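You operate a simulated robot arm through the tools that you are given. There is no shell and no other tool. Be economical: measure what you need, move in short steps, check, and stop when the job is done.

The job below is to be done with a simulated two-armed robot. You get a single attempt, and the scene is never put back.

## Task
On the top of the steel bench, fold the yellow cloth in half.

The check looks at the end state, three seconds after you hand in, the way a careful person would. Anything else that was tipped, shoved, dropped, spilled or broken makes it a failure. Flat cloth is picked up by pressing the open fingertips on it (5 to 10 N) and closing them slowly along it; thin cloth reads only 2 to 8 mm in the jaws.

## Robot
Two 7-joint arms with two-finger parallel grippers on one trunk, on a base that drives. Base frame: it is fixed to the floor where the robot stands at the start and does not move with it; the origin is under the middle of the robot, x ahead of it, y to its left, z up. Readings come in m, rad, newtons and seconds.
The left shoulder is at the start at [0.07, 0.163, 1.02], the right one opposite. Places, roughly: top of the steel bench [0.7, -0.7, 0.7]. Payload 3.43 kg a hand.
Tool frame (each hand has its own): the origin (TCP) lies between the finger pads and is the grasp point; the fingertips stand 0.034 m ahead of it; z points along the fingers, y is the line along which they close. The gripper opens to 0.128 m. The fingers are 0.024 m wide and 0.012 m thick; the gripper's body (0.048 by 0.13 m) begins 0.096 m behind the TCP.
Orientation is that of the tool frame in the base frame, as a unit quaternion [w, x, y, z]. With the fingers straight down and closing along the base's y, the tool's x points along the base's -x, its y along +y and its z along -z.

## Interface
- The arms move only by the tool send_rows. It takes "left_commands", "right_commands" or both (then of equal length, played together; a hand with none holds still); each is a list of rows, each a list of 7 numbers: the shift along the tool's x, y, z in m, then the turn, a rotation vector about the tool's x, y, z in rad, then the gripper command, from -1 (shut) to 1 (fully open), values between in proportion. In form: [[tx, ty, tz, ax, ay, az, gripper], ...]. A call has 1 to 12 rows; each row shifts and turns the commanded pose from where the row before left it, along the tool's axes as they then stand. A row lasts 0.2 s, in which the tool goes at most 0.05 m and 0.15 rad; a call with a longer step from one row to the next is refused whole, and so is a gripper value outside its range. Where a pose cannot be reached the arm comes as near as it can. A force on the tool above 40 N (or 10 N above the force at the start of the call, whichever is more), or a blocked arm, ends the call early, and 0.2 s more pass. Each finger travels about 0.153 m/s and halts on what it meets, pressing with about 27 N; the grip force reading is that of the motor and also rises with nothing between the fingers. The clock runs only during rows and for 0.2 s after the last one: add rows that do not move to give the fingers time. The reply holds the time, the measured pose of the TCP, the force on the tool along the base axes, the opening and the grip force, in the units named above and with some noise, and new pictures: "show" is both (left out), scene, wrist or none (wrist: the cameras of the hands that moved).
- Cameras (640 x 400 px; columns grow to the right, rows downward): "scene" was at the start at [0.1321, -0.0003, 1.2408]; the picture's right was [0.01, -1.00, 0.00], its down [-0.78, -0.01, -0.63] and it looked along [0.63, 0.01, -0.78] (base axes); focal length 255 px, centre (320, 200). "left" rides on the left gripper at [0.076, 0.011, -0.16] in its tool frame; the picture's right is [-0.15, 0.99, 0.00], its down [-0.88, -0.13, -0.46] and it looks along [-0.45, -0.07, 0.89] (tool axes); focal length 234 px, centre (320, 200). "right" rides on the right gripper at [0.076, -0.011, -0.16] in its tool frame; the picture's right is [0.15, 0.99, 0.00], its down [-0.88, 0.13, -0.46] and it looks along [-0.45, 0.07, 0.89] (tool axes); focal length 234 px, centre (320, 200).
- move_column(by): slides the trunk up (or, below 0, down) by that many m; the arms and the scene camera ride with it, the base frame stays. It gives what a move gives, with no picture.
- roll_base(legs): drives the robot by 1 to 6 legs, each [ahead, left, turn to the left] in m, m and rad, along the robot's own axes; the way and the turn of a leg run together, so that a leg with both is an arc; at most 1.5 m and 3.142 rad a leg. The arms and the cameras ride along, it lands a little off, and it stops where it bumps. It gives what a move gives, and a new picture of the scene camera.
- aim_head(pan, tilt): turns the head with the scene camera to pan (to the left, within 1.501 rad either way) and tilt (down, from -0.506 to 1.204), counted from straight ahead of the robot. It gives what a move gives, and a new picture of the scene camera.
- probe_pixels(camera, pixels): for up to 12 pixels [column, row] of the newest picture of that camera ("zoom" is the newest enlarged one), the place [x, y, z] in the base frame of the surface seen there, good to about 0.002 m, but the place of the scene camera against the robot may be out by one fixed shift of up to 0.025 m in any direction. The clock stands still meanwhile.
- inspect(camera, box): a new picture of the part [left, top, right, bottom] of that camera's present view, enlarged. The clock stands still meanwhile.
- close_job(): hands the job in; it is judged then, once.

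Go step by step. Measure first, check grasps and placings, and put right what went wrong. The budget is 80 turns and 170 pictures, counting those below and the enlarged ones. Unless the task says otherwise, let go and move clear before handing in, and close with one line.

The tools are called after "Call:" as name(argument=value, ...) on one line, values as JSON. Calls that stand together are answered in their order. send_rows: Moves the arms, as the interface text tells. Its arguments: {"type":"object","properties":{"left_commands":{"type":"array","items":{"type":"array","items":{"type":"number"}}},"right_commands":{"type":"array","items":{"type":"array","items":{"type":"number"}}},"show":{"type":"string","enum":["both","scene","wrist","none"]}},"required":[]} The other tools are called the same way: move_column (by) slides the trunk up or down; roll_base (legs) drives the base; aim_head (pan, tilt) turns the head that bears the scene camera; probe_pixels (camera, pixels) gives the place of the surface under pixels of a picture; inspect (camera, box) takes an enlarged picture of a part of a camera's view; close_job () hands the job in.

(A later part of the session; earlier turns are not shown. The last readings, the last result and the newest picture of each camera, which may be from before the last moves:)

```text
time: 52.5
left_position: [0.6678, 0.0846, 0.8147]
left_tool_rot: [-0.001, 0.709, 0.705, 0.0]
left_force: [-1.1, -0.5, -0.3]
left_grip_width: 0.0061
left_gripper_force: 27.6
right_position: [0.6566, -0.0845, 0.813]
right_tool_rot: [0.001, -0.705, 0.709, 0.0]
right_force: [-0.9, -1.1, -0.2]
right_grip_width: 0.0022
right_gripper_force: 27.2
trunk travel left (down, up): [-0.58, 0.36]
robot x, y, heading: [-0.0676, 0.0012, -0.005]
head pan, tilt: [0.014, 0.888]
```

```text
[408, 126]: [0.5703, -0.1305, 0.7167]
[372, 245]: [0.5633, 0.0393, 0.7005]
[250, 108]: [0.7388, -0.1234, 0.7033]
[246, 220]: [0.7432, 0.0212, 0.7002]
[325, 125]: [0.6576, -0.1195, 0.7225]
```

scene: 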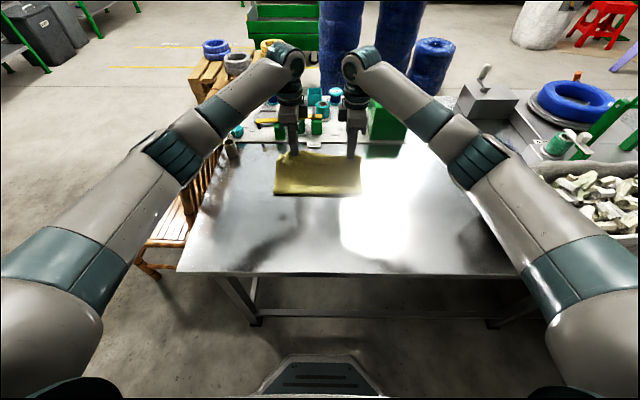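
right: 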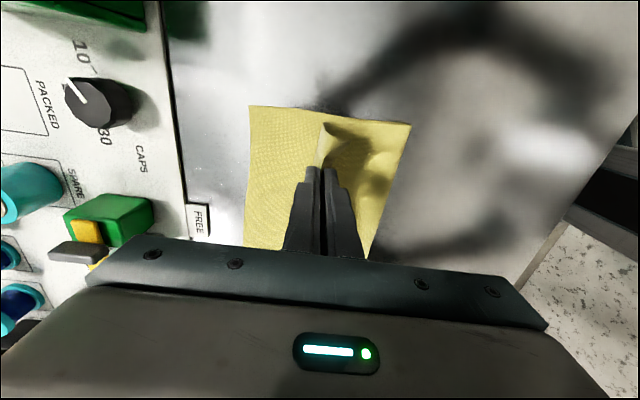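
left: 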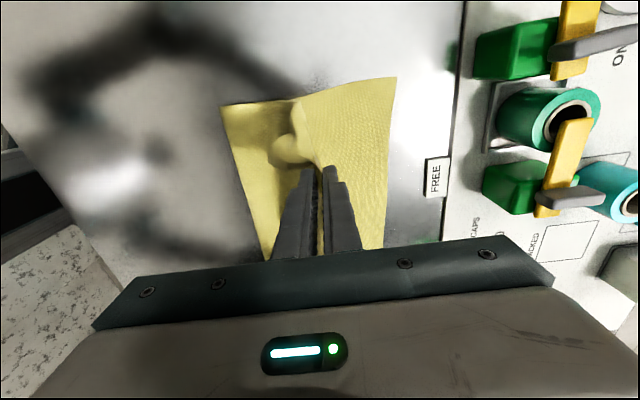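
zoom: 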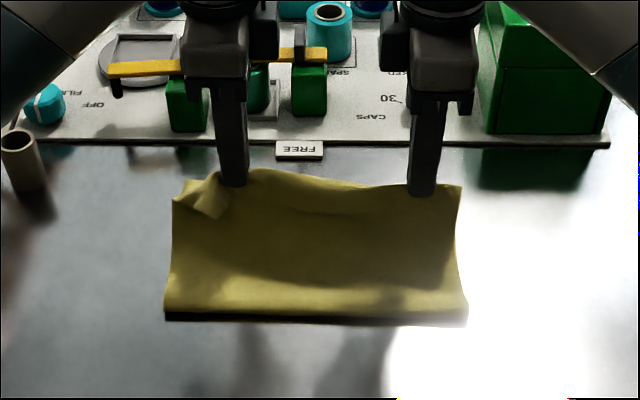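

The fold line is at x≈0.572 and the far edge at 0.74–0.757, nearly an exact half. I'll lay the edge down now.

Call:
send_rows(left_commands=[[0, 0.005, 0.009, 0, 0, 0, -1], [0, 0.006, 0.009, 0, 0, 0, -1], [0, 0.007, 0.009, 0, 0, 0, -1], [0, 0.007, 0.009, 0, 0, 0, -1], [0, 0.007, 0.009, 0, 0, 0, -1], [0, 0.007, 0.008, 0, 0, 0, -1], [0, 0.007, 0.006, 0, 0, 0, -1], [0, 0.006, 0.005, 0, 0, 0, -1], [0, 0, 0, 0, 0, 0, -1]], right_commands=[[0, -0.005, 0.009, 0, 0, 0, -1], [0, -0.006, 0.009, 0, 0, 0, -1], [0, -0.007, 0.009, 0, 0, 0, -1], [0, -0.007, 0.009, 0, 0, 0, -1], [0, -0.007, 0.009, 0, 0, 0, -1], [0, -0.007, 0.008, 0, 0, 0, -1], [0, -0.007, 0.006, 0, 0, 0, -1], [0, -0.006, 0.004, 0, 0, 0, -1], [0, 0, 0, 0, 0, 0, -1]], show="both")

Call:
inspect(camera="scene", box=[240, 100, 400, 220])

```text
time: 54.5
left_position: [0.7197, 0.0851, 0.7504]
left_tool_rot: [0.0, 0.708, 0.706, 0.0]
left_force: [0.3, 0.3, 0.3]
left_grip_width: 0.0062
left_gripper_force: 27.4
right_position: [0.7093, -0.0874, 0.7482]
right_tool_rot: [0.002, -0.706, 0.709, 0.001]
right_force: [0.0, 0.1, -0.6]
right_grip_width: 0.0018
right_gripper_force: 27.5
trunk travel left (down, up): [-0.58, 0.36]
robot x, y, heading: [-0.0673, 0.0021, 0.004]
head pan, tilt: [0.014, 0.888]
```

scene: 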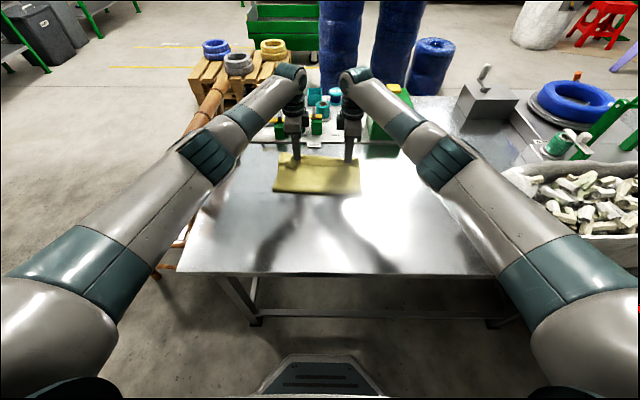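
right: 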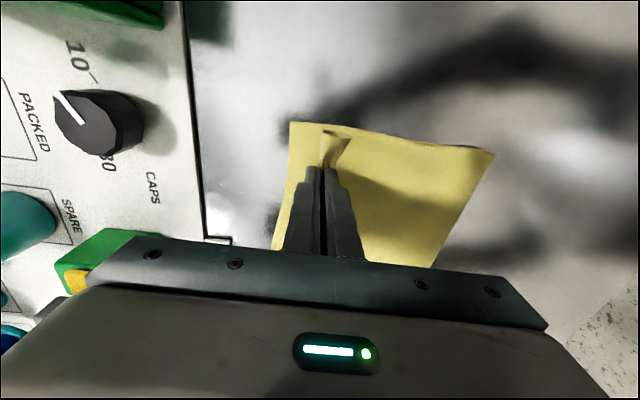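
left: 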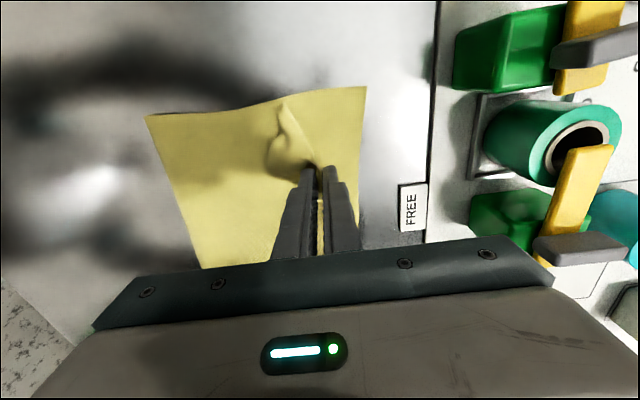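

```text
3.33 times, centred on (320, 160) of scene
```

zoom: 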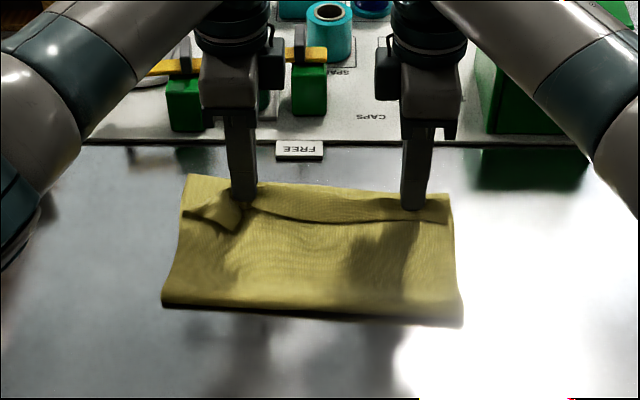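

The edge is at the far side, but the gripped strip curls back towards me. I'll open a little, lift straight up and see how it relaxes.

Call:
send_rows(left_commands=[[0, 0, 0.004, 0, 0, 0, -1], [0, 0.002, 0, 0, 0, 0, -0.9], [0, 0.003, 0, 0, 0, 0, -0.8], [0, 0.003, 0, 0, 0, 0, -0.7], [0, 0, 0, 0, 0, 0, -0.7], [0, 0, -0.01, 0, 0, 0, -0.7], [0, 0, -0.02, 0, 0, 0, -0.7], [0, 0, -0.03, 0, 0, 0, -0.7], [0, 0, -0.03, 0, 0, 0, -0.7], [0, 0, 0, 0, 0, 0, -0.7]], right_commands=[[0, 0, 0.004, 0, 0, 0, -1], [0, -0.002, 0, 0, 0, 0, -0.9], [0, -0.003, 0, 0, 0, 0, -0.8], [0, -0.003, 0, 0, 0, 0, -0.7], [0, 0, 0, 0, 0, 0, -0.7], [0, 0, -0.01, 0, 0, 0, -0.7], [0, 0, -0.02, 0, 0, 0, -0.7], [0, 0, -0.03, 0, 0, 0, -0.7], [0, 0, -0.03, 0, 0, 0, -0.7], [0, 0, 0, 0, 0, 0, -0.7]], show="both")

Call:
inspect(camera="scene", box=[240, 100, 400, 220])

```text
time: 56.7
left_position: [0.7273, 0.0854, 0.8365]
left_tool_rot: [-0.001, 0.708, 0.706, 0.0]
left_force: [0.1, 0.6, 0.4]
left_grip_width: 0.0192
left_gripper_force: 0.1
right_position: [0.7197, -0.0875, 0.8344]
right_tool_rot: [0.0, -0.705, 0.709, 0.0]
right_force: [0.1, 0.9, -0.5]
right_grip_width: 0.0191
right_gripper_force: 0.1
trunk travel left (down, up): [-0.58, 0.36]
robot x, y, heading: [-0.068, -0.0001, -0.001]
head pan, tilt: [0.014, 0.888]
```

scene: 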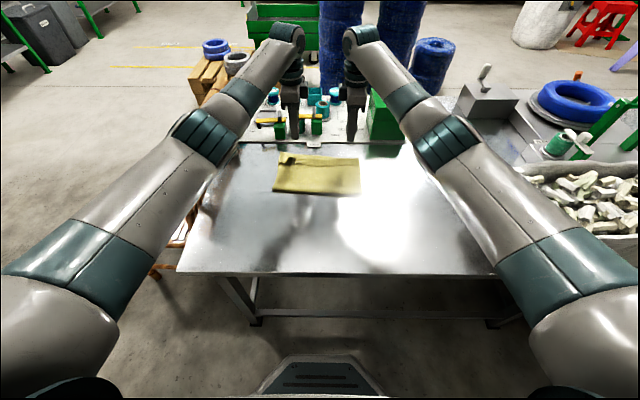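
right: 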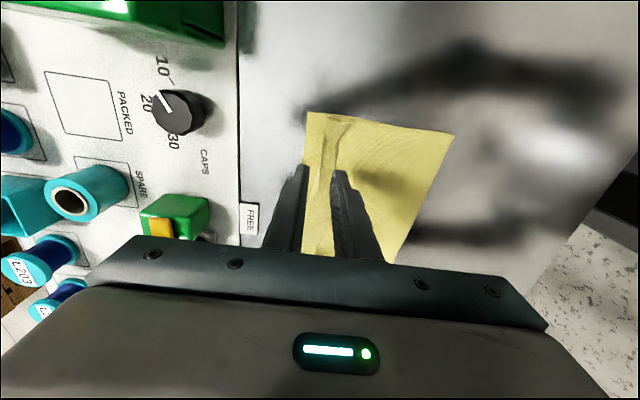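
left: 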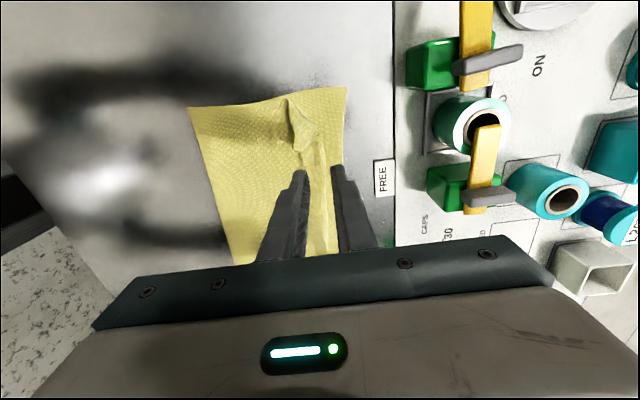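

```text
3.33 times, centred on (320, 160) of scene
```

zoom: 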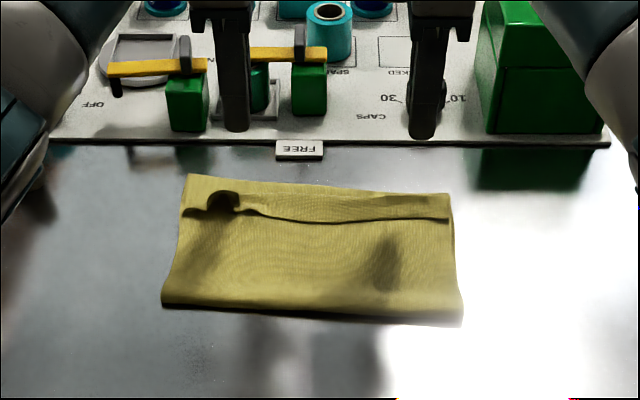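

I'll zoom in to see whether the line at row ~215 is the strip doubled back.

Call:
inspect(camera="right", box=[270, 90, 470, 215])

Call:
inspect(camera="left", box=[180, 70, 380, 195])

Call:
probe_pixels(camera="right", pixels=[[310, 115], [340, 120], [325, 150], [452, 136], [312, 200], [323, 200], [345, 140], [330, 180]])

Call:
probe_pixels(camera="left", pixels=[[344, 90], [300, 125], [290, 100], [312, 140], [328, 170], [192, 110], [298, 150], [335, 160], [305, 130]])

```text
3.20 times, centred on (370, 152) of right
```

zoom: 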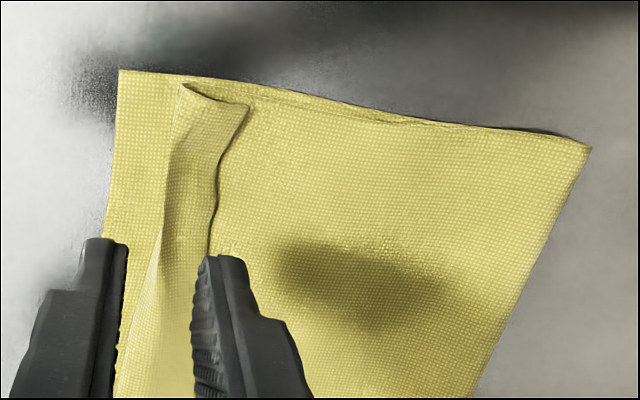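

```text
3.20 times, centred on (280, 132) of left
```

zoom: 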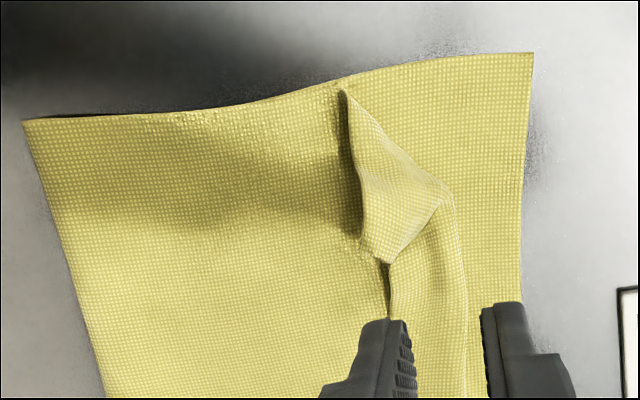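

```text
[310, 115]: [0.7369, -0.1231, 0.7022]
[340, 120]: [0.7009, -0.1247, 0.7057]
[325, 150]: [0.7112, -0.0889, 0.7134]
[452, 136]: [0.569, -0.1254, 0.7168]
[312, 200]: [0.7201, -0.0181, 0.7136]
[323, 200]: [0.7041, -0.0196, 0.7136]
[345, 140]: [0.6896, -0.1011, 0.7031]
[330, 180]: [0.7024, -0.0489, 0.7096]
```

```text
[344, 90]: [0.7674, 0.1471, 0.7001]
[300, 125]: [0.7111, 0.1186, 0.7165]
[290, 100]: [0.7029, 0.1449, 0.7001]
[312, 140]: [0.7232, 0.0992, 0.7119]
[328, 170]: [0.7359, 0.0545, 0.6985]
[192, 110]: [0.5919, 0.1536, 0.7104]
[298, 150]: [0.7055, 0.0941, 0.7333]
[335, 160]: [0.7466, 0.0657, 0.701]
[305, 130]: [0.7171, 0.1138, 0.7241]
```

The zoom shows a ~2 cm strip along the top edge doubled back, crest at x≈0.722 and free edge at ≈0.70 facing me. I'll turn the wrists back so the open fingers give four contact points and sweep the strip forward.

Call:
send_rows(left_commands=[[0, 0, 0, 0, 0, -0.1428, 0], [0, 0, 0, 0, 0, -0.1428, 0], [0, 0, 0, 0, 0, -0.1428, 0], [0, 0, 0, 0, 0, -0.1428, 0], [0, 0, 0, 0, 0, -0.1428, 0], [0, 0, 0, 0, 0, -0.1428, 0], [0, 0, 0, 0, 0, -0.1428, 0], [0, 0, 0, 0, 0, -0.1428, 0], [0, 0, 0, 0, 0, -0.1428, 0], [0, 0, 0, 0, 0, -0.1428, 0], [0, 0, 0, 0, 0, -0.1428, 0], [0.04, 0, 0, 0, 0, 0, 0]], right_commands=[[0, 0, 0, 0, 0, 0.1428, 0], [0, 0, 0, 0, 0, 0.1428, 0], [0, 0, 0, 0, 0, 0.1428, 0], [0, 0, 0, 0, 0, 0.1428, 0], [0, 0, 0, 0, 0, 0.1428, 0], [0, 0, 0, 0, 0, 0.1428, 0], [0, 0, 0, 0, 0, 0.1428, 0], [0, 0, 0, 0, 0, 0.1428, 0], [0, 0, 0, 0, 0, 0.1428, 0], [0, 0, 0, 0, 0, 0.1428, 0], [0, 0, 0, 0, 0, 0.1428, 0], [0.04, 0, 0, 0, 0, 0, 0]], show="none")

Call:
send_rows(left_commands=[[0.02, 0, 0, 0, 0, 0, 0], [0, 0, 0.03, 0, 0, 0, 0], [0, 0, 0.03, 0, 0, 0, 0], [0, 0, 0.01, 0, 0, 0, 0], [0, 0, 0, 0, 0, 0, 0]], right_commands=[[0.02, 0, 0, 0, 0, 0, 0], [0, 0, 0.03, 0, 0, 0, 0], [0, 0, 0.03, 0, 0, 0, 0], [0, 0, 0.01, 0, 0, 0, 0], [0, 0, 0, 0, 0, 0, 0]], show="both")

```text
time: 59.3
left_position: [0.6868, 0.0854, 0.8366]
left_tool_rot: [0.0, 0.001, 1.0, 0.0]
left_force: [0.1, 0.9, -0.3]
left_grip_width: 0.0641
left_gripper_force: 0.1
right_position: [0.677, -0.0867, 0.8351]
right_tool_rot: [0.0, 0.002, 1.0, 0.001]
right_force: [-0.9, -0.5, 0.0]
right_grip_width: 0.0639
right_gripper_force: 0.0
trunk travel left (down, up): [-0.58, 0.36]
robot x, y, heading: [-0.0682, 0.0037, -0.006]
head pan, tilt: [0.014, 0.888]
```

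```text
time: 60.5
left_position: [0.668, 0.0837, 0.7661]
left_tool_rot: [0.0, 0.001, 1.0, 0.0]
left_force: [-0.3, 0.3, -0.4]
left_grip_width: 0.064
left_gripper_force: 0.0
right_position: [0.6586, -0.0861, 0.7647]
right_tool_rot: [0.0, 0.003, 1.0, 0.001]
right_force: [0.6, 0.4, -1.0]
right_grip_width: 0.0641
right_gripper_force: 0.2
trunk travel left (down, up): [-0.58, 0.36]
robot x, y, heading: [-0.0643, 0.0013, -0.005]
head pan, tilt: [0.014, 0.888]
```

scene: 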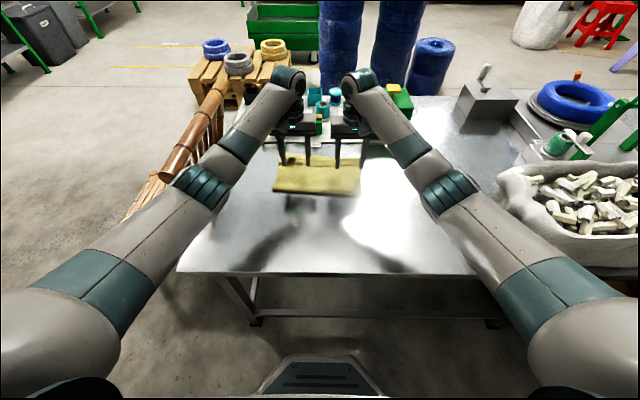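
right: 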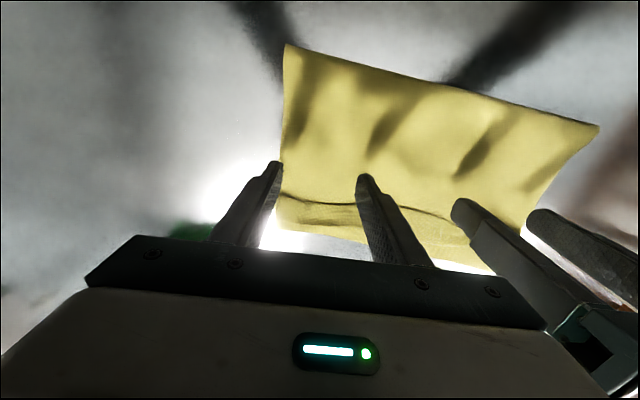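
left: 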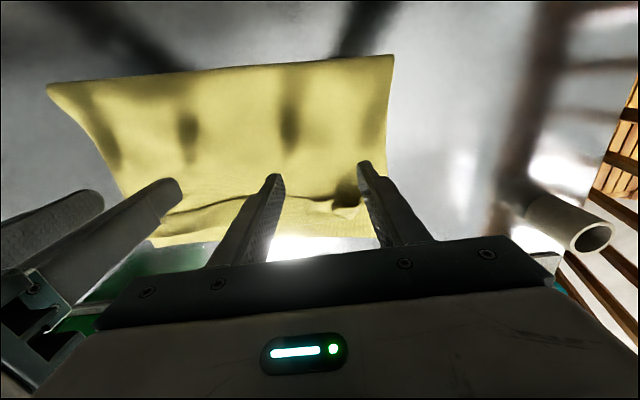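

Positioned behind the strip's free edge. I'll lower the tips to just above the upper layer.

Call:
send_rows(left_commands=[[0, 0, 0.015, 0, 0, 0, 0], [0, 0, 0.0095, 0, 0, 0, 0], [0, 0, 0, 0, 0, 0, 0]], right_commands=[[0, 0, 0.015, 0, 0, 0, 0], [0, 0, 0.0085, 0, 0, 0, 0], [0, 0, 0, 0, 0, 0, 0]], show="wrist")

```text
time: 61.3
left_position: [0.6683, 0.0838, 0.7403]
left_tool_rot: [0.001, 0.002, 1.0, 0.001]
left_force: [-0.3, -0.2, -0.2]
left_grip_width: 0.064
left_gripper_force: 0.1
right_position: [0.6592, -0.0865, 0.7407]
right_tool_rot: [0.0, 0.003, 1.0, 0.0]
right_force: [0.4, -0.7, 0.5]
right_grip_width: 0.064
right_gripper_force: 0.0
trunk travel left (down, up): [-0.58, 0.36]
robot x, y, heading: [-0.0691, 0.0024, -0.005]
head pan, tilt: [0.014, 0.888]
```

right: 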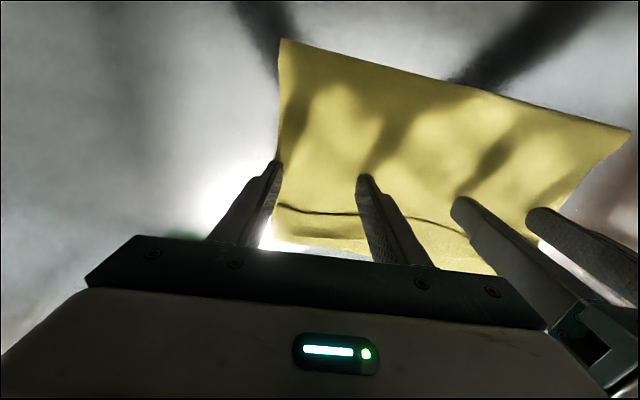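
left: 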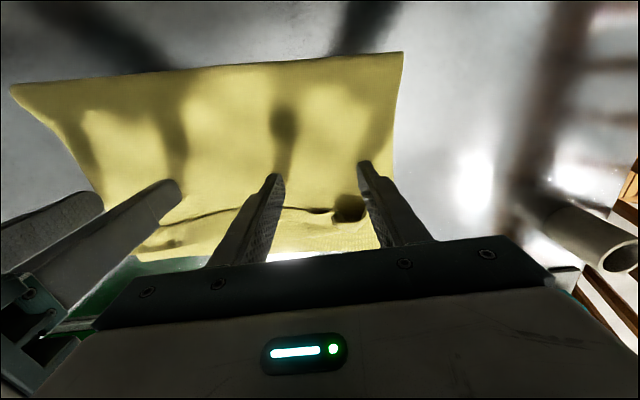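

No contact yet. I'll sweep slowly forward with the tips just skimming the surface.

Call:
send_rows(left_commands=[[-0.004, 0, 0.001, 0, 0, 0, 0], [-0.008, 0, 0.0005, 0, 0, 0, 0], [-0.008, 0, 0, 0, 0, 0, 0], [-0.008, 0, 0, 0, 0, 0, 0], [-0.008, 0, 0, 0, 0, 0, 0], [-0.008, 0, 0, 0, 0, 0, 0], [0, 0, 0, 0, 0, 0, 0]], right_commands=[[-0.004, 0.008, 0.001, 0, 0, 0, 0], [-0.008, 0, 0.0005, 0, 0, 0, 0], [-0.008, 0, 0, 0, 0, 0, 0], [-0.008, 0, 0, 0, 0, 0, 0], [-0.008, 0, 0, 0, 0, 0, 0], [-0.008, 0, 0, 0, 0, 0, 0], [0, 0, 0, 0, 0, 0, 0]], show="wrist")

Call:
inspect(camera="scene", box=[240, 100, 400, 220])

```text
time: 62.9
left_position: [0.7107, 0.0844, 0.7404]
left_tool_rot: [0.0, 0.002, 1.0, 0.0]
left_force: [0.3, -0.1, 0.8]
left_grip_width: 0.0638
left_gripper_force: 0.1
right_position: [0.7015, -0.0777, 0.7413]
right_tool_rot: [0.001, 0.002, 1.0, 0.001]
right_force: [-0.2, 0.0, -1.3]
right_grip_width: 0.064
right_gripper_force: 0.1
trunk travel left (down, up): [-0.58, 0.36]
robot x, y, heading: [-0.0703, 0.0023, -0.006]
head pan, tilt: [0.014, 0.888]
```

right: 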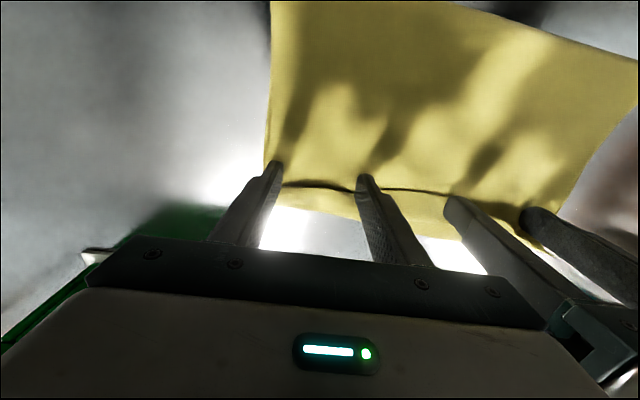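
left: 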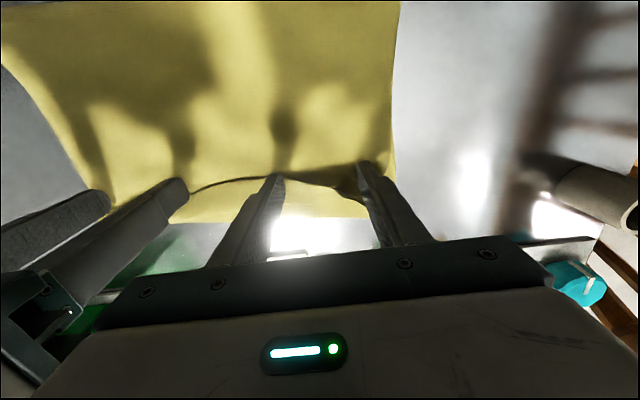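

```text
3.33 times, centred on (320, 160) of scene
```

zoom: 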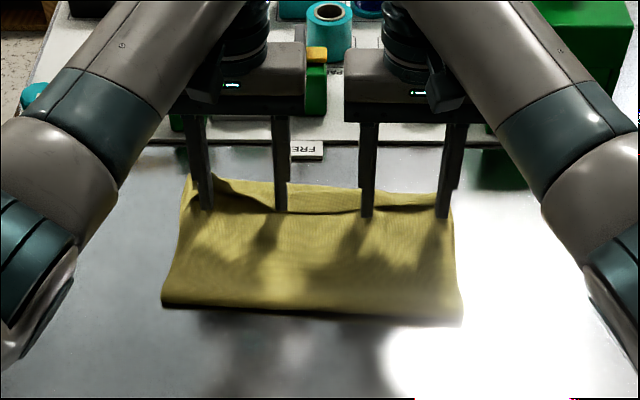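

The fingers have reached the strip edge and are starting to push it. Continuing 3 cm.

Call:
send_rows(left_commands=[[-0.006, 0, 0, 0, 0, 0, 0], [-0.006, 0, 0, 0, 0, 0, 0], [-0.006, 0, 0, 0, 0, 0, 0], [-0.006, 0, 0, 0, 0, 0, 0], [-0.006, 0, 0, 0, 0, 0, 0], [0, 0, 0, 0, 0, 0, 0]], right_commands=[[-0.006, 0, 0, 0, 0, 0, 0], [-0.006, 0, 0, 0, 0, 0, 0], [-0.006, 0, 0, 0, 0, 0, 0], [-0.006, 0, 0, 0, 0, 0, 0], [-0.006, 0, 0, 0, 0, 0, 0], [0, 0, 0, 0, 0, 0, 0]], show="wrist")

Call:
inspect(camera="scene", box=[240, 100, 400, 220])

```text
time: 64.3
left_position: [0.7427, 0.0836, 0.7404]
left_tool_rot: [0.0, 0.002, 1.0, 0.0]
left_force: [0.6, 0.6, -1.0]
left_grip_width: 0.0642
left_gripper_force: 0.2
right_position: [0.7315, -0.0778, 0.7395]
right_tool_rot: [0.0, 0.002, 1.0, 0.001]
right_force: [-1.0, 0.2, 0.3]
right_grip_width: 0.0641
right_gripper_force: 0.0
trunk travel left (down, up): [-0.58, 0.36]
robot x, y, heading: [-0.0678, 0.0011, -0.006]
head pan, tilt: [0.014, 0.888]
```

right: 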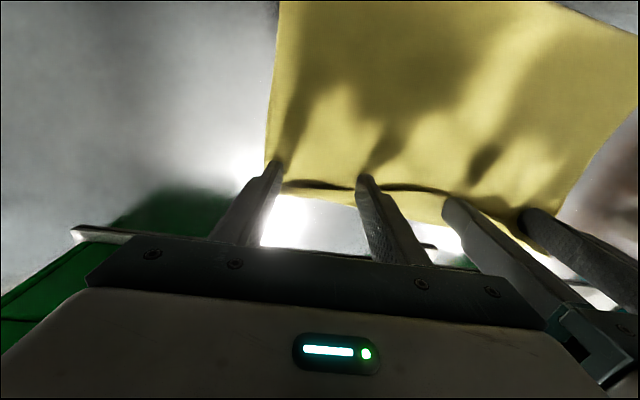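
left: 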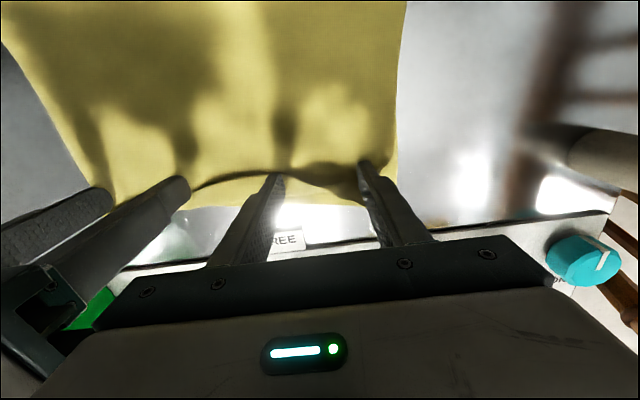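

```text
3.33 times, centred on (320, 160) of scene
```

zoom: 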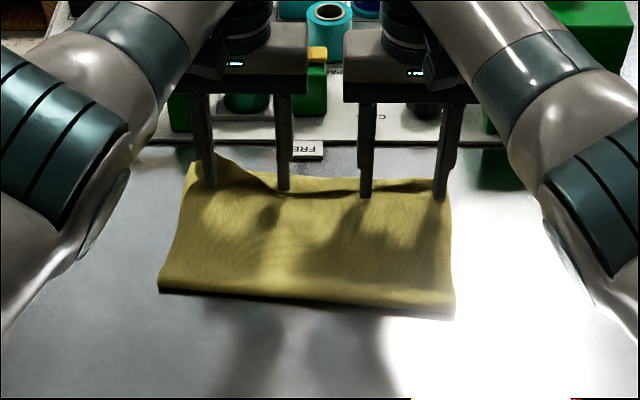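

The strip is pushing, but the whole cloth has also slid a little (fold edge row 302→291). I'll lift and back off to see the state.

Call:
send_rows(left_commands=[[0, 0, -0.01, 0, 0, 0, 0], [0, 0, -0.03, 0, 0, 0, 0], [0.02, 0, -0.04, 0, 0, 0, 0], [0.05, 0, 0, 0, 0, 0, 0], [0.05, 0, 0, 0, 0, 0, 0], [0.05, 0, 0, 0, 0, 0, 0], [0, 0, 0, 0, 0, 0, 0]], right_commands=[[0, 0, -0.01, 0, 0, 0, 0], [0, 0, -0.03, 0, 0, 0, 0], [0.02, 0, -0.04, 0, 0, 0, 0], [0.05, 0, 0, 0, 0, 0, 0], [0.05, 0, 0, 0, 0, 0, 0], [0.05, 0, 0, 0, 0, 0, 0], [0, 0, 0, 0, 0, 0, 0]], show="both")

Call:
inspect(camera="scene", box=[240, 100, 400, 220])

Call:
inspect(camera="right", box=[260, 150, 560, 280])

```text
time: 65.9
left_position: [0.5707, 0.0868, 0.8179]
left_tool_rot: [-0.001, 0.002, 1.0, 0.0]
left_force: [0.0, 0.3, -0.4]
left_grip_width: 0.0639
left_gripper_force: 0.0
right_position: [0.5606, -0.0791, 0.8184]
right_tool_rot: [-0.001, 0.003, 1.0, 0.002]
right_force: [0.9, -0.4, 0.3]
right_grip_width: 0.0642
right_gripper_force: 0.0
trunk travel left (down, up): [-0.58, 0.36]
robot x, y, heading: [-0.0661, 0.0004, -0.007]
head pan, tilt: [0.014, 0.888]
```

scene: 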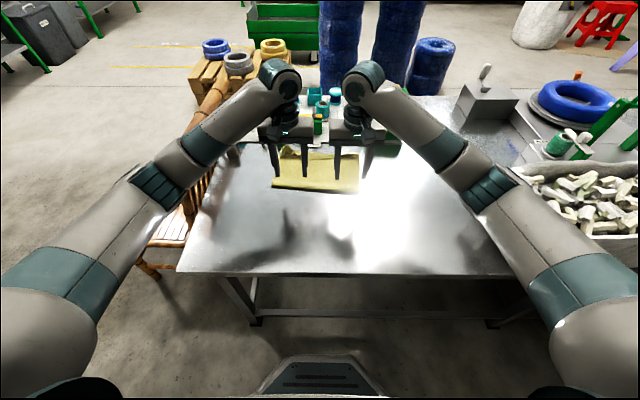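
right: 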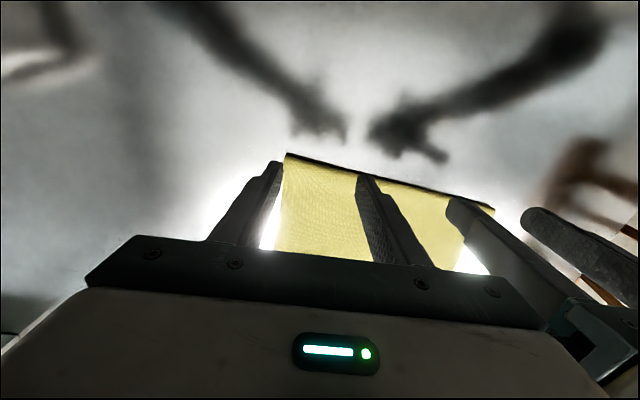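
left: 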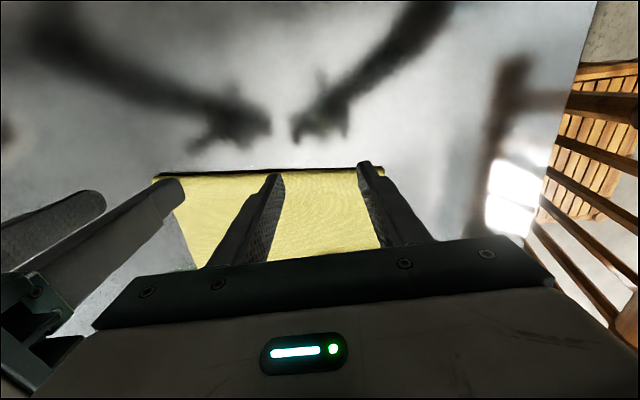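

```text
3.33 times, centred on (320, 160) of scene
```

zoom: 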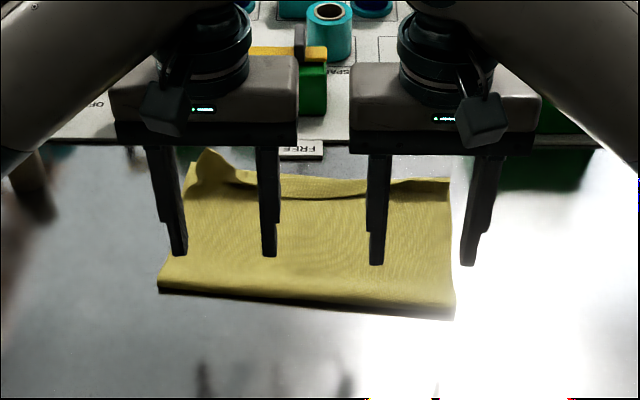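

```text
2.13 times, centred on (410, 215) of right
```

zoom: 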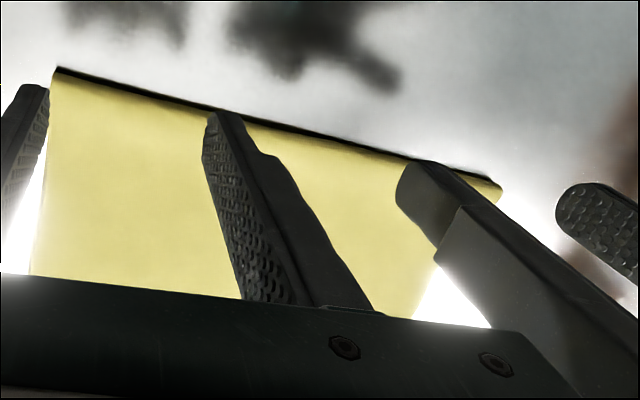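

The fingers hide the far strip. I'll roll back 10 cm and spread the hands to get a clear view.

Call:
roll_base(legs=[[-0.1, 0, 0]])

Call:
send_rows(left_commands=[[0, 0.04, 0, 0, 0, 0, 0], [0, 0.04, 0, 0, 0, 0, 0], [0, 0.03, 0, 0, 0, 0, 0], [0, 0, 0, 0, 0, 0, 0]], right_commands=[[0, -0.04, 0, 0, 0, 0, 0], [0, -0.04, 0, 0, 0, 0, 0], [0, -0.02, 0, 0, 0, 0, 0], [0, 0, 0, 0, 0, 0, 0]], show="scene")

Call:
inspect(camera="scene", box=[260, 100, 380, 180])

```text
time: 67.0
left_position: [0.4704, 0.0862, 0.8184]
left_tool_rot: [0.0, 0.002, 1.0, 0.0]
left_force: [-0.3, -0.1, 1.0]
left_grip_width: 0.0641
left_gripper_force: 0.1
right_position: [0.4583, -0.0788, 0.8189]
right_tool_rot: [0.0, 0.002, 1.0, 0.001]
right_force: [-0.2, 0.4, 0.0]
right_grip_width: 0.0639
right_gripper_force: 0.1
trunk travel left (down, up): [-0.58, 0.36]
robot x, y, heading: [-0.1717, 0.0014, -0.005]
head pan, tilt: [0.014, 0.888]
```

scene: 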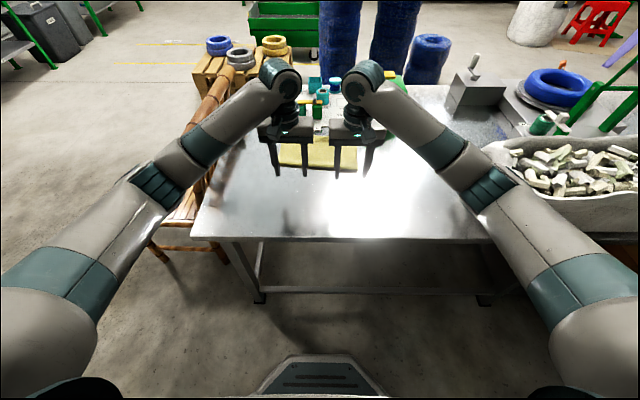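

```text
time: 68.0
left_position: [0.471, 0.1941, 0.8175]
left_tool_rot: [0.001, 0.002, 1.0, 0.0]
left_force: [-0.1, 0.2, 0.5]
left_grip_width: 0.0642
left_gripper_force: 0.0
right_position: [0.4586, -0.1785, 0.8179]
right_tool_rot: [0.0, 0.002, 1.0, 0.001]
right_force: [-0.2, -0.8, -0.5]
right_grip_width: 0.0641
right_gripper_force: 0.0
trunk travel left (down, up): [-0.58, 0.36]
robot x, y, heading: [-0.1712, 0.001, -0.008]
head pan, tilt: [0.014, 0.888]
```

scene: 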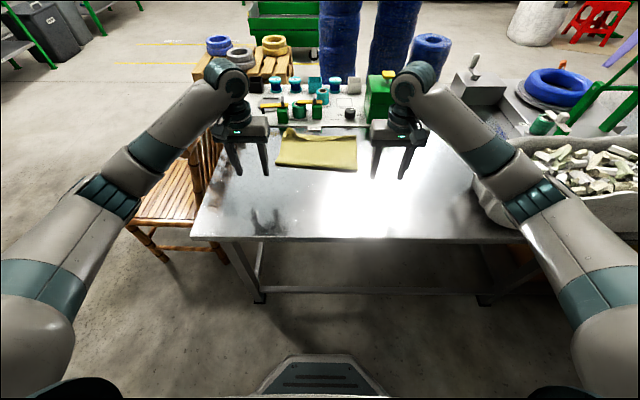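

```text
5.00 times, centred on (320, 140) of scene
```

zoom: 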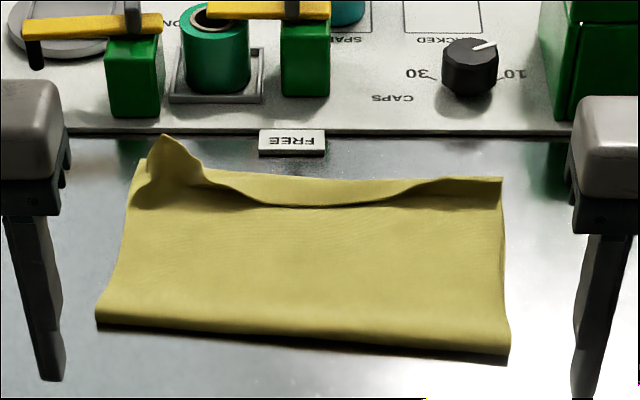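

Call:
probe_pixels(camera="zoom", pixels=[[98, 318], [300, 338], [506, 352], [165, 140], [185, 175], [140, 165], [300, 190], [300, 207], [400, 185], [400, 200], [490, 182], [490, 205]])

```text
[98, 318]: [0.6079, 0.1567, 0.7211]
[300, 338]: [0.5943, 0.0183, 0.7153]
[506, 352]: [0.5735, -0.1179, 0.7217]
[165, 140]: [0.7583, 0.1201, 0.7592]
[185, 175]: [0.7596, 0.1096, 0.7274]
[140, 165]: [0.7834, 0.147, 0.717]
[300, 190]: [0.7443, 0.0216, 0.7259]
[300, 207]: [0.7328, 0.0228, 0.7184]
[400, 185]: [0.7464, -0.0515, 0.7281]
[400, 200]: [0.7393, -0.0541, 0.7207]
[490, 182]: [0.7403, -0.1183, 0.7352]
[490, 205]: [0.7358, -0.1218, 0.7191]
```

Now the strip stands upright at both ends (z≈0.73–0.745) and is still turned back in the middle, with the cloth slid ~2 cm. I'll hold the cloth down with the right hand while the left sweeps its half of the strip over, then swap.

Call:
roll_base(legs=[[0.12, 0, 0]])

Call:
send_rows(left_commands=[[-0.03, -0.03, 0, 0, 0, 0, 0], [-0.03, -0.03, 0, 0, 0, 0, 0], [-0.03, -0.03, 0, 0, 0, 0, 0], [-0.01, -0.025, 0, 0, 0, 0, 0], [0, 0, 0.03, 0, 0, 0, 0], [0, 0, 0.03, 0, 0, 0, 0], [0, 0, 0, 0, 0, 0, 0]], right_commands=[[-0.03, 0.03, 0, 0, 0, 0, -0.5], [-0.03, 0.03, 0, 0, 0, 0, -0.5], [-0.02, 0.03, 0, 0, 0, 0, -0.5], [0, 0, 0, 0, 0, 0, -0.5], [0, 0, 0.03, 0, 0, 0, -0.5], [0, 0, 0.03, 0, 0, 0, -0.5], [0, 0, 0.012, 0, 0, 0, -0.5]], show="both")

```text
time: 69.3
left_position: [0.5903, 0.1956, 0.8165]
left_tool_rot: [0.0, 0.001, 1.0, 0.0]
left_force: [0.6, 0.3, 0.4]
left_grip_width: 0.064
left_gripper_force: 0.0
right_position: [0.5775, -0.1774, 0.8182]
right_tool_rot: [0.0, 0.001, 1.0, 0.0]
right_force: [0.1, -0.4, -0.5]
right_grip_width: 0.0638
right_gripper_force: 0.0
trunk travel left (down, up): [-0.58, 0.36]
robot x, y, heading: [-0.0513, -0.0016, -0.0]
head pan, tilt: [0.014, 0.888]
```

scene: 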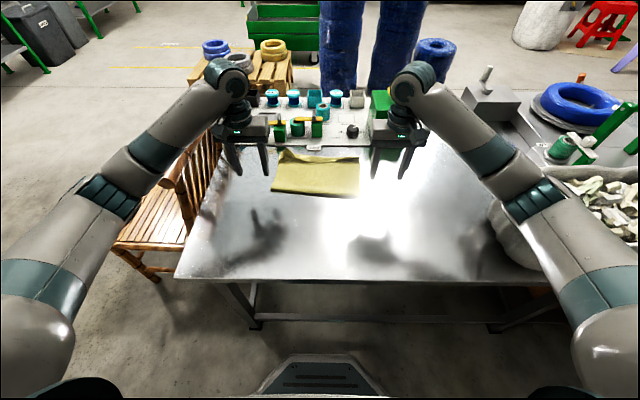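

```text
time: 70.9
left_position: [0.6892, 0.0803, 0.7611]
left_tool_rot: [0.001, 0.002, 1.0, 0.0]
left_force: [-0.6, 0.4, -0.1]
left_grip_width: 0.0639
left_gripper_force: 0.0
right_position: [0.6581, -0.0884, 0.7464]
right_tool_rot: [0.0, 0.002, 1.0, 0.001]
right_force: [-0.1, 0.4, 0.4]
right_grip_width: 0.032
right_gripper_force: 0.0
trunk travel left (down, up): [-0.58, 0.36]
robot x, y, heading: [-0.0492, -0.0009, -0.001]
head pan, tilt: [0.014, 0.888]
```

scene: 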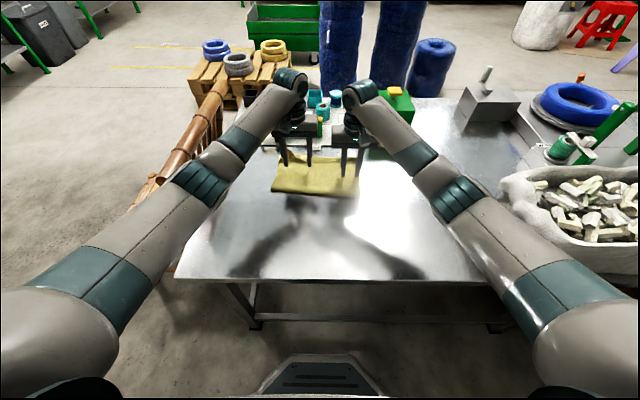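
right: 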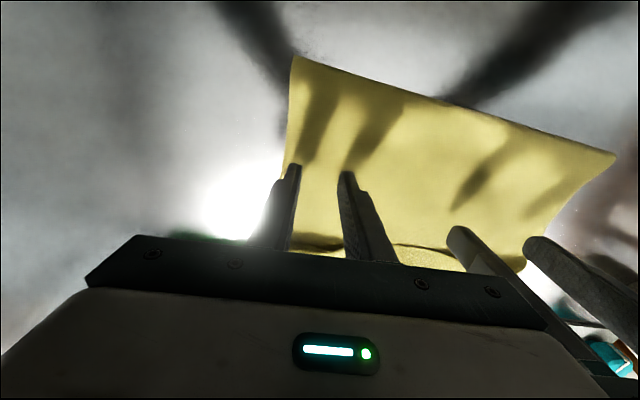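
left: 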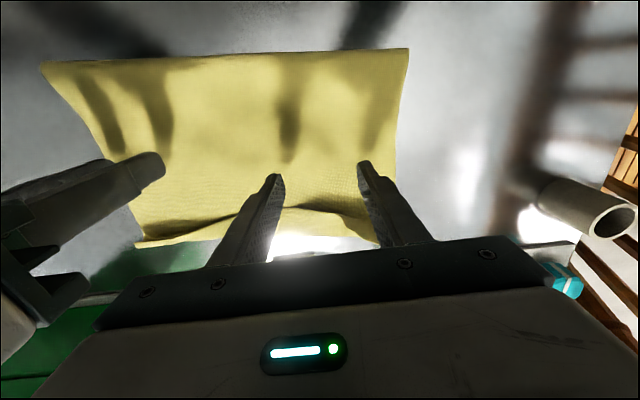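

Right hand goes down to press the cloth, left lowers behind the strip.

Call:
send_rows(left_commands=[[0, 0, 0.01, 0, 0, 0, 0], [0, 0, 0.009, 0, 0, 0, 0], [0, 0, 0, 0, 0, 0, 0]], right_commands=[[0, 0, 0.007, 0, 0, 0, -0.5], [0, 0, 0.003, 0, 0, 0, -0.5], [0, 0, 0.001, 0, 0, 0, -0.5]], show="none")

```text
time: 71.7
left_position: [0.6895, 0.0807, 0.7395]
left_tool_rot: [0.0, 0.001, 1.0, 0.0]
left_force: [0.2, -0.3, -0.4]
left_grip_width: 0.0639
left_gripper_force: 0.2
right_position: [0.657, -0.0879, 0.7366]
right_tool_rot: [0.002, 0.002, 1.0, 0.001]
right_force: [0.6, -0.2, 4.4]
right_grip_width: 0.0319
right_gripper_force: 0.0
trunk travel left (down, up): [-0.58, 0.36]
robot x, y, heading: [-0.0515, 0.0002, -0.002]
head pan, tilt: [0.014, 0.888]
```

Right holds with 4.4 N. Sweeping left forward with a slight rise.

Call:
send_rows(left_commands=[[-0.012, 0, 0, 0, 0, 0, 0], [-0.012, 0, 0, 0, 0, 0, 0], [-0.01, 0, 0, 0, 0, 0, 0], [-0.007, 0, -0.0005, 0, 0, 0, 0], [-0.007, 0, -0.001, 0, 0, 0, 0], [-0.007, 0, -0.001, 0, 0, 0, 0], [-0.007, 0, -0.001, 0, 0, 0, 0], [-0.007, 0, 0, 0, 0, 0, 0], [-0.007, 0, 0, 0, 0, 0, 0], [-0.006, 0, 0, 0, 0, 0, 0], [0, 0, 0, 0, 0, 0, 0]], right_commands=[[0, 0, 0.0006, 0, 0, 0, -0.5], [0, 0, 0, 0, 0, 0, -0.5], [0, 0, 0, 0, 0, 0, -0.5], [0, 0, 0, 0, 0, 0, -0.5], [0, 0, 0, 0, 0, 0, -0.5], [0, 0, 0, 0, 0, 0, -0.5], [0, 0, 0, 0, 0, 0, -0.5], [0, 0, 0, 0, 0, 0, -0.5], [0, 0, 0, 0, 0, 0, -0.5], [0, 0, 0, 0, 0, 0, -0.5], [0, 0, 0, 0, 0, 0, -0.5]], show="wrist")

Call:
inspect(camera="scene", box=[240, 100, 400, 220])

```text
time: 74.1
left_position: [0.7618, 0.0851, 0.7442]
left_tool_rot: [0.001, 0.001, 1.0, 0.0]
left_force: [0.5, 0.2, -0.6]
left_grip_width: 0.0638
left_gripper_force: 0.1
left hand out of reach, approached as far as the arm can: row 9, 10
right_position: [0.6572, -0.0881, 0.7362]
right_tool_rot: [0.001, 0.001, 1.0, 0.001]
right_force: [2.8, 0.1, 15.6]
right_grip_width: 0.032
right_gripper_force: 0.4
trunk travel left (down, up): [-0.58, 0.36]
robot x, y, heading: [-0.0494, 0.0014, -0.004]
head pan, tilt: [0.014, 0.888]
```

right: 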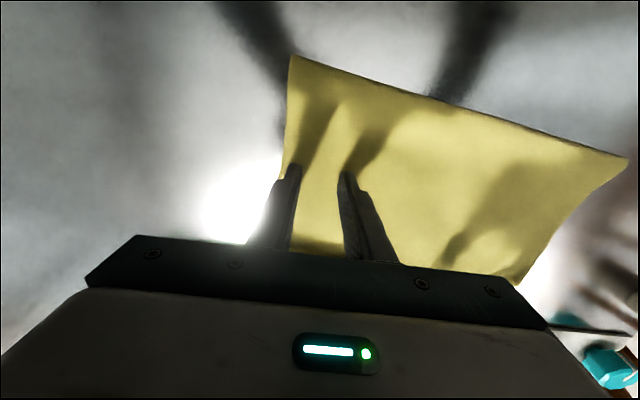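
left: 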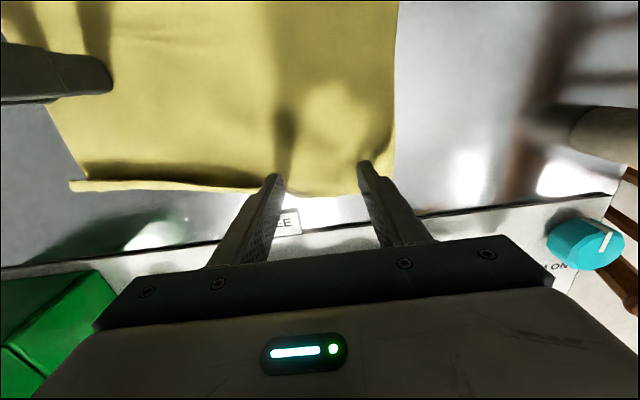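

```text
3.33 times, centred on (320, 160) of scene
```

zoom: 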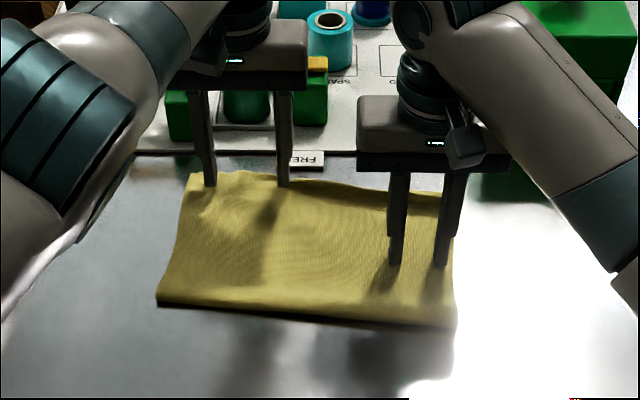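

The left half of the strip has flipped forward nicely. I'll pin it with the left hand and sweep the right half with the right hand.

Call:
send_rows(left_commands=[[0.006, 0, 0.003, 0, 0, 0, 0], [0, 0, 0.003, 0, 0, 0, 0], [0, 0, 0.001, 0, 0, 0, 0], [0, 0, 0, 0, 0, 0, 0]], right_commands=[[0, 0, -0.004, 0, 0, 0, -0.5], [0, 0.008, -0.001, 0, 0, 0, 0], [-0.015, 0, 0, 0, 0, 0, 0], [-0.015, 0, 0, 0, 0, 0, 0]], show="wrist")

```text
time: 75.1
left_position: [0.7557, 0.0837, 0.7373]
left_tool_rot: [0.001, 0.0, 1.0, 0.0]
left_force: [0.2, -0.1, 3.9]
left_grip_width: 0.0637
left_gripper_force: 0.0
right_position: [0.6874, -0.0792, 0.7419]
right_tool_rot: [0.001, 0.002, 1.0, 0.0]
right_force: [0.4, -0.2, -0.3]
right_grip_width: 0.0641
right_gripper_force: 0.1
trunk travel left (down, up): [-0.58, 0.36]
robot x, y, heading: [-0.0552, 0.001, -0.003]
head pan, tilt: [0.014, 0.888]
```

right: 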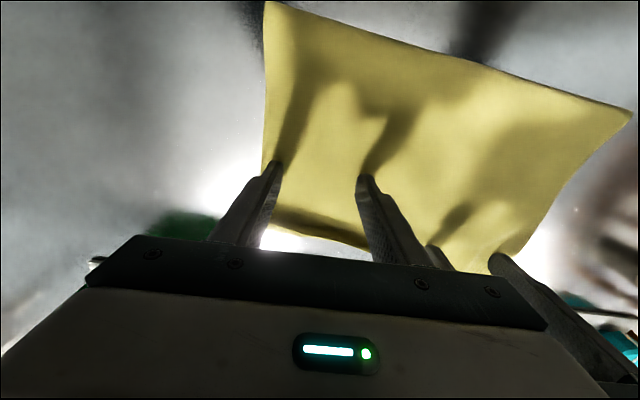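
left: 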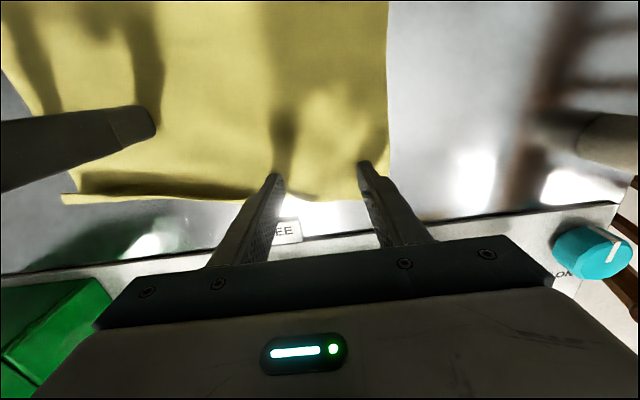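

Left pins with ~4 N. Sweeping right forward with the same slight rise.

Call:
send_rows(left_commands=[[0, 0, 0, 0, 0, 0, 0], [0, 0, 0, 0, 0, 0, 0], [0, 0, 0, 0, 0, 0, 0], [0, 0, 0, 0, 0, 0, 0], [0, 0, 0, 0, 0, 0, 0], [0, 0, 0, 0, 0, 0, 0], [0, 0, 0, 0, 0, 0, 0], [0, 0, 0, 0, 0, 0, 0], [0, 0, 0, 0, 0, 0, 0], [0, 0, 0, 0, 0, 0, 0]], right_commands=[[-0.01, 0, 0.001, 0, 0, 0, 0], [-0.01, 0, 0, 0, 0, 0, 0], [-0.01, 0, 0, 0, 0, 0, 0], [-0.007, 0, -0.0005, 0, 0, 0, 0], [-0.007, 0, -0.001, 0, 0, 0, 0], [-0.007, 0, -0.001, 0, 0, 0, 0], [-0.007, 0, -0.001, 0, 0, 0, 0], [-0.006, 0, 0, 0, 0, 0, 0], [-0.003, 0, 0, 0, 0, 0, 0], [0, 0, 0, 0, 0, 0, 0]], show="wrist")

Call:
inspect(camera="scene", box=[240, 100, 400, 220])

```text
time: 77.3
left_position: [0.7553, 0.084, 0.7365]
left_tool_rot: [0.001, 0.001, 1.0, 0.0]
left_force: [0.4, 0.1, 6.4]
left_grip_width: 0.064
left_gripper_force: 0.0
right_position: [0.754, -0.0796, 0.744]
right_tool_rot: [0.002, 0.002, 1.0, 0.001]
right_force: [-0.3, 0.5, 0.3]
right_grip_width: 0.064
right_gripper_force: 0.1
trunk travel left (down, up): [-0.58, 0.36]
robot x, y, heading: [-0.0506, 0.0006, -0.003]
head pan, tilt: [0.014, 0.888]
```

right: 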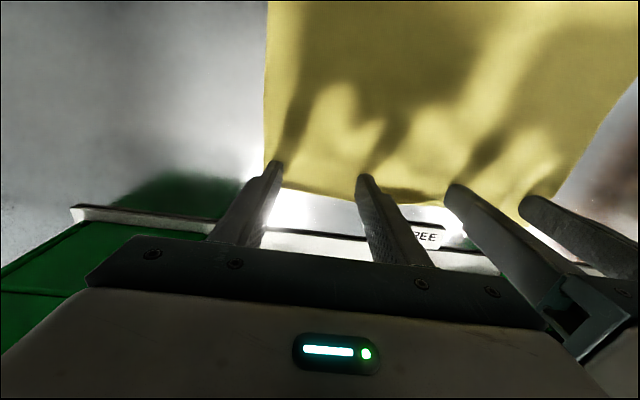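
left: 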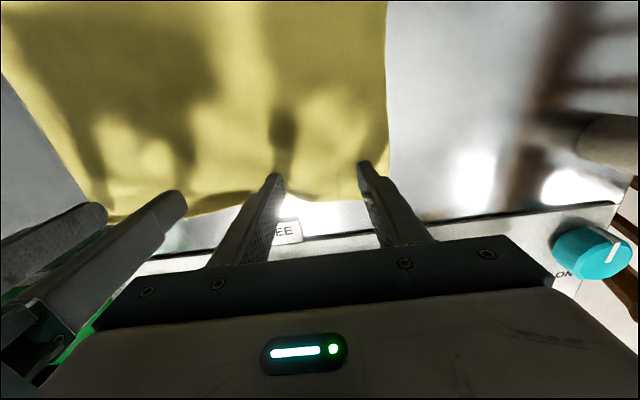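

```text
3.33 times, centred on (320, 160) of scene
```

zoom: 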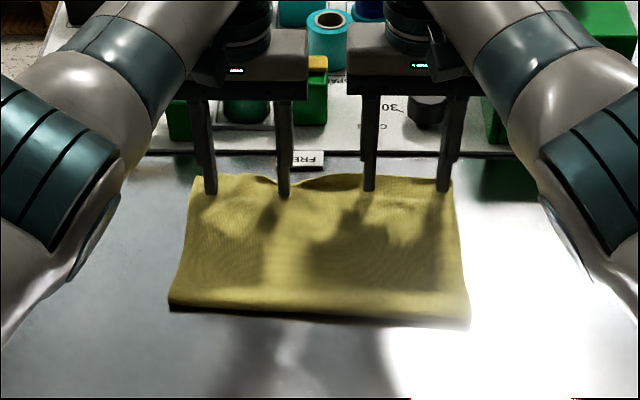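

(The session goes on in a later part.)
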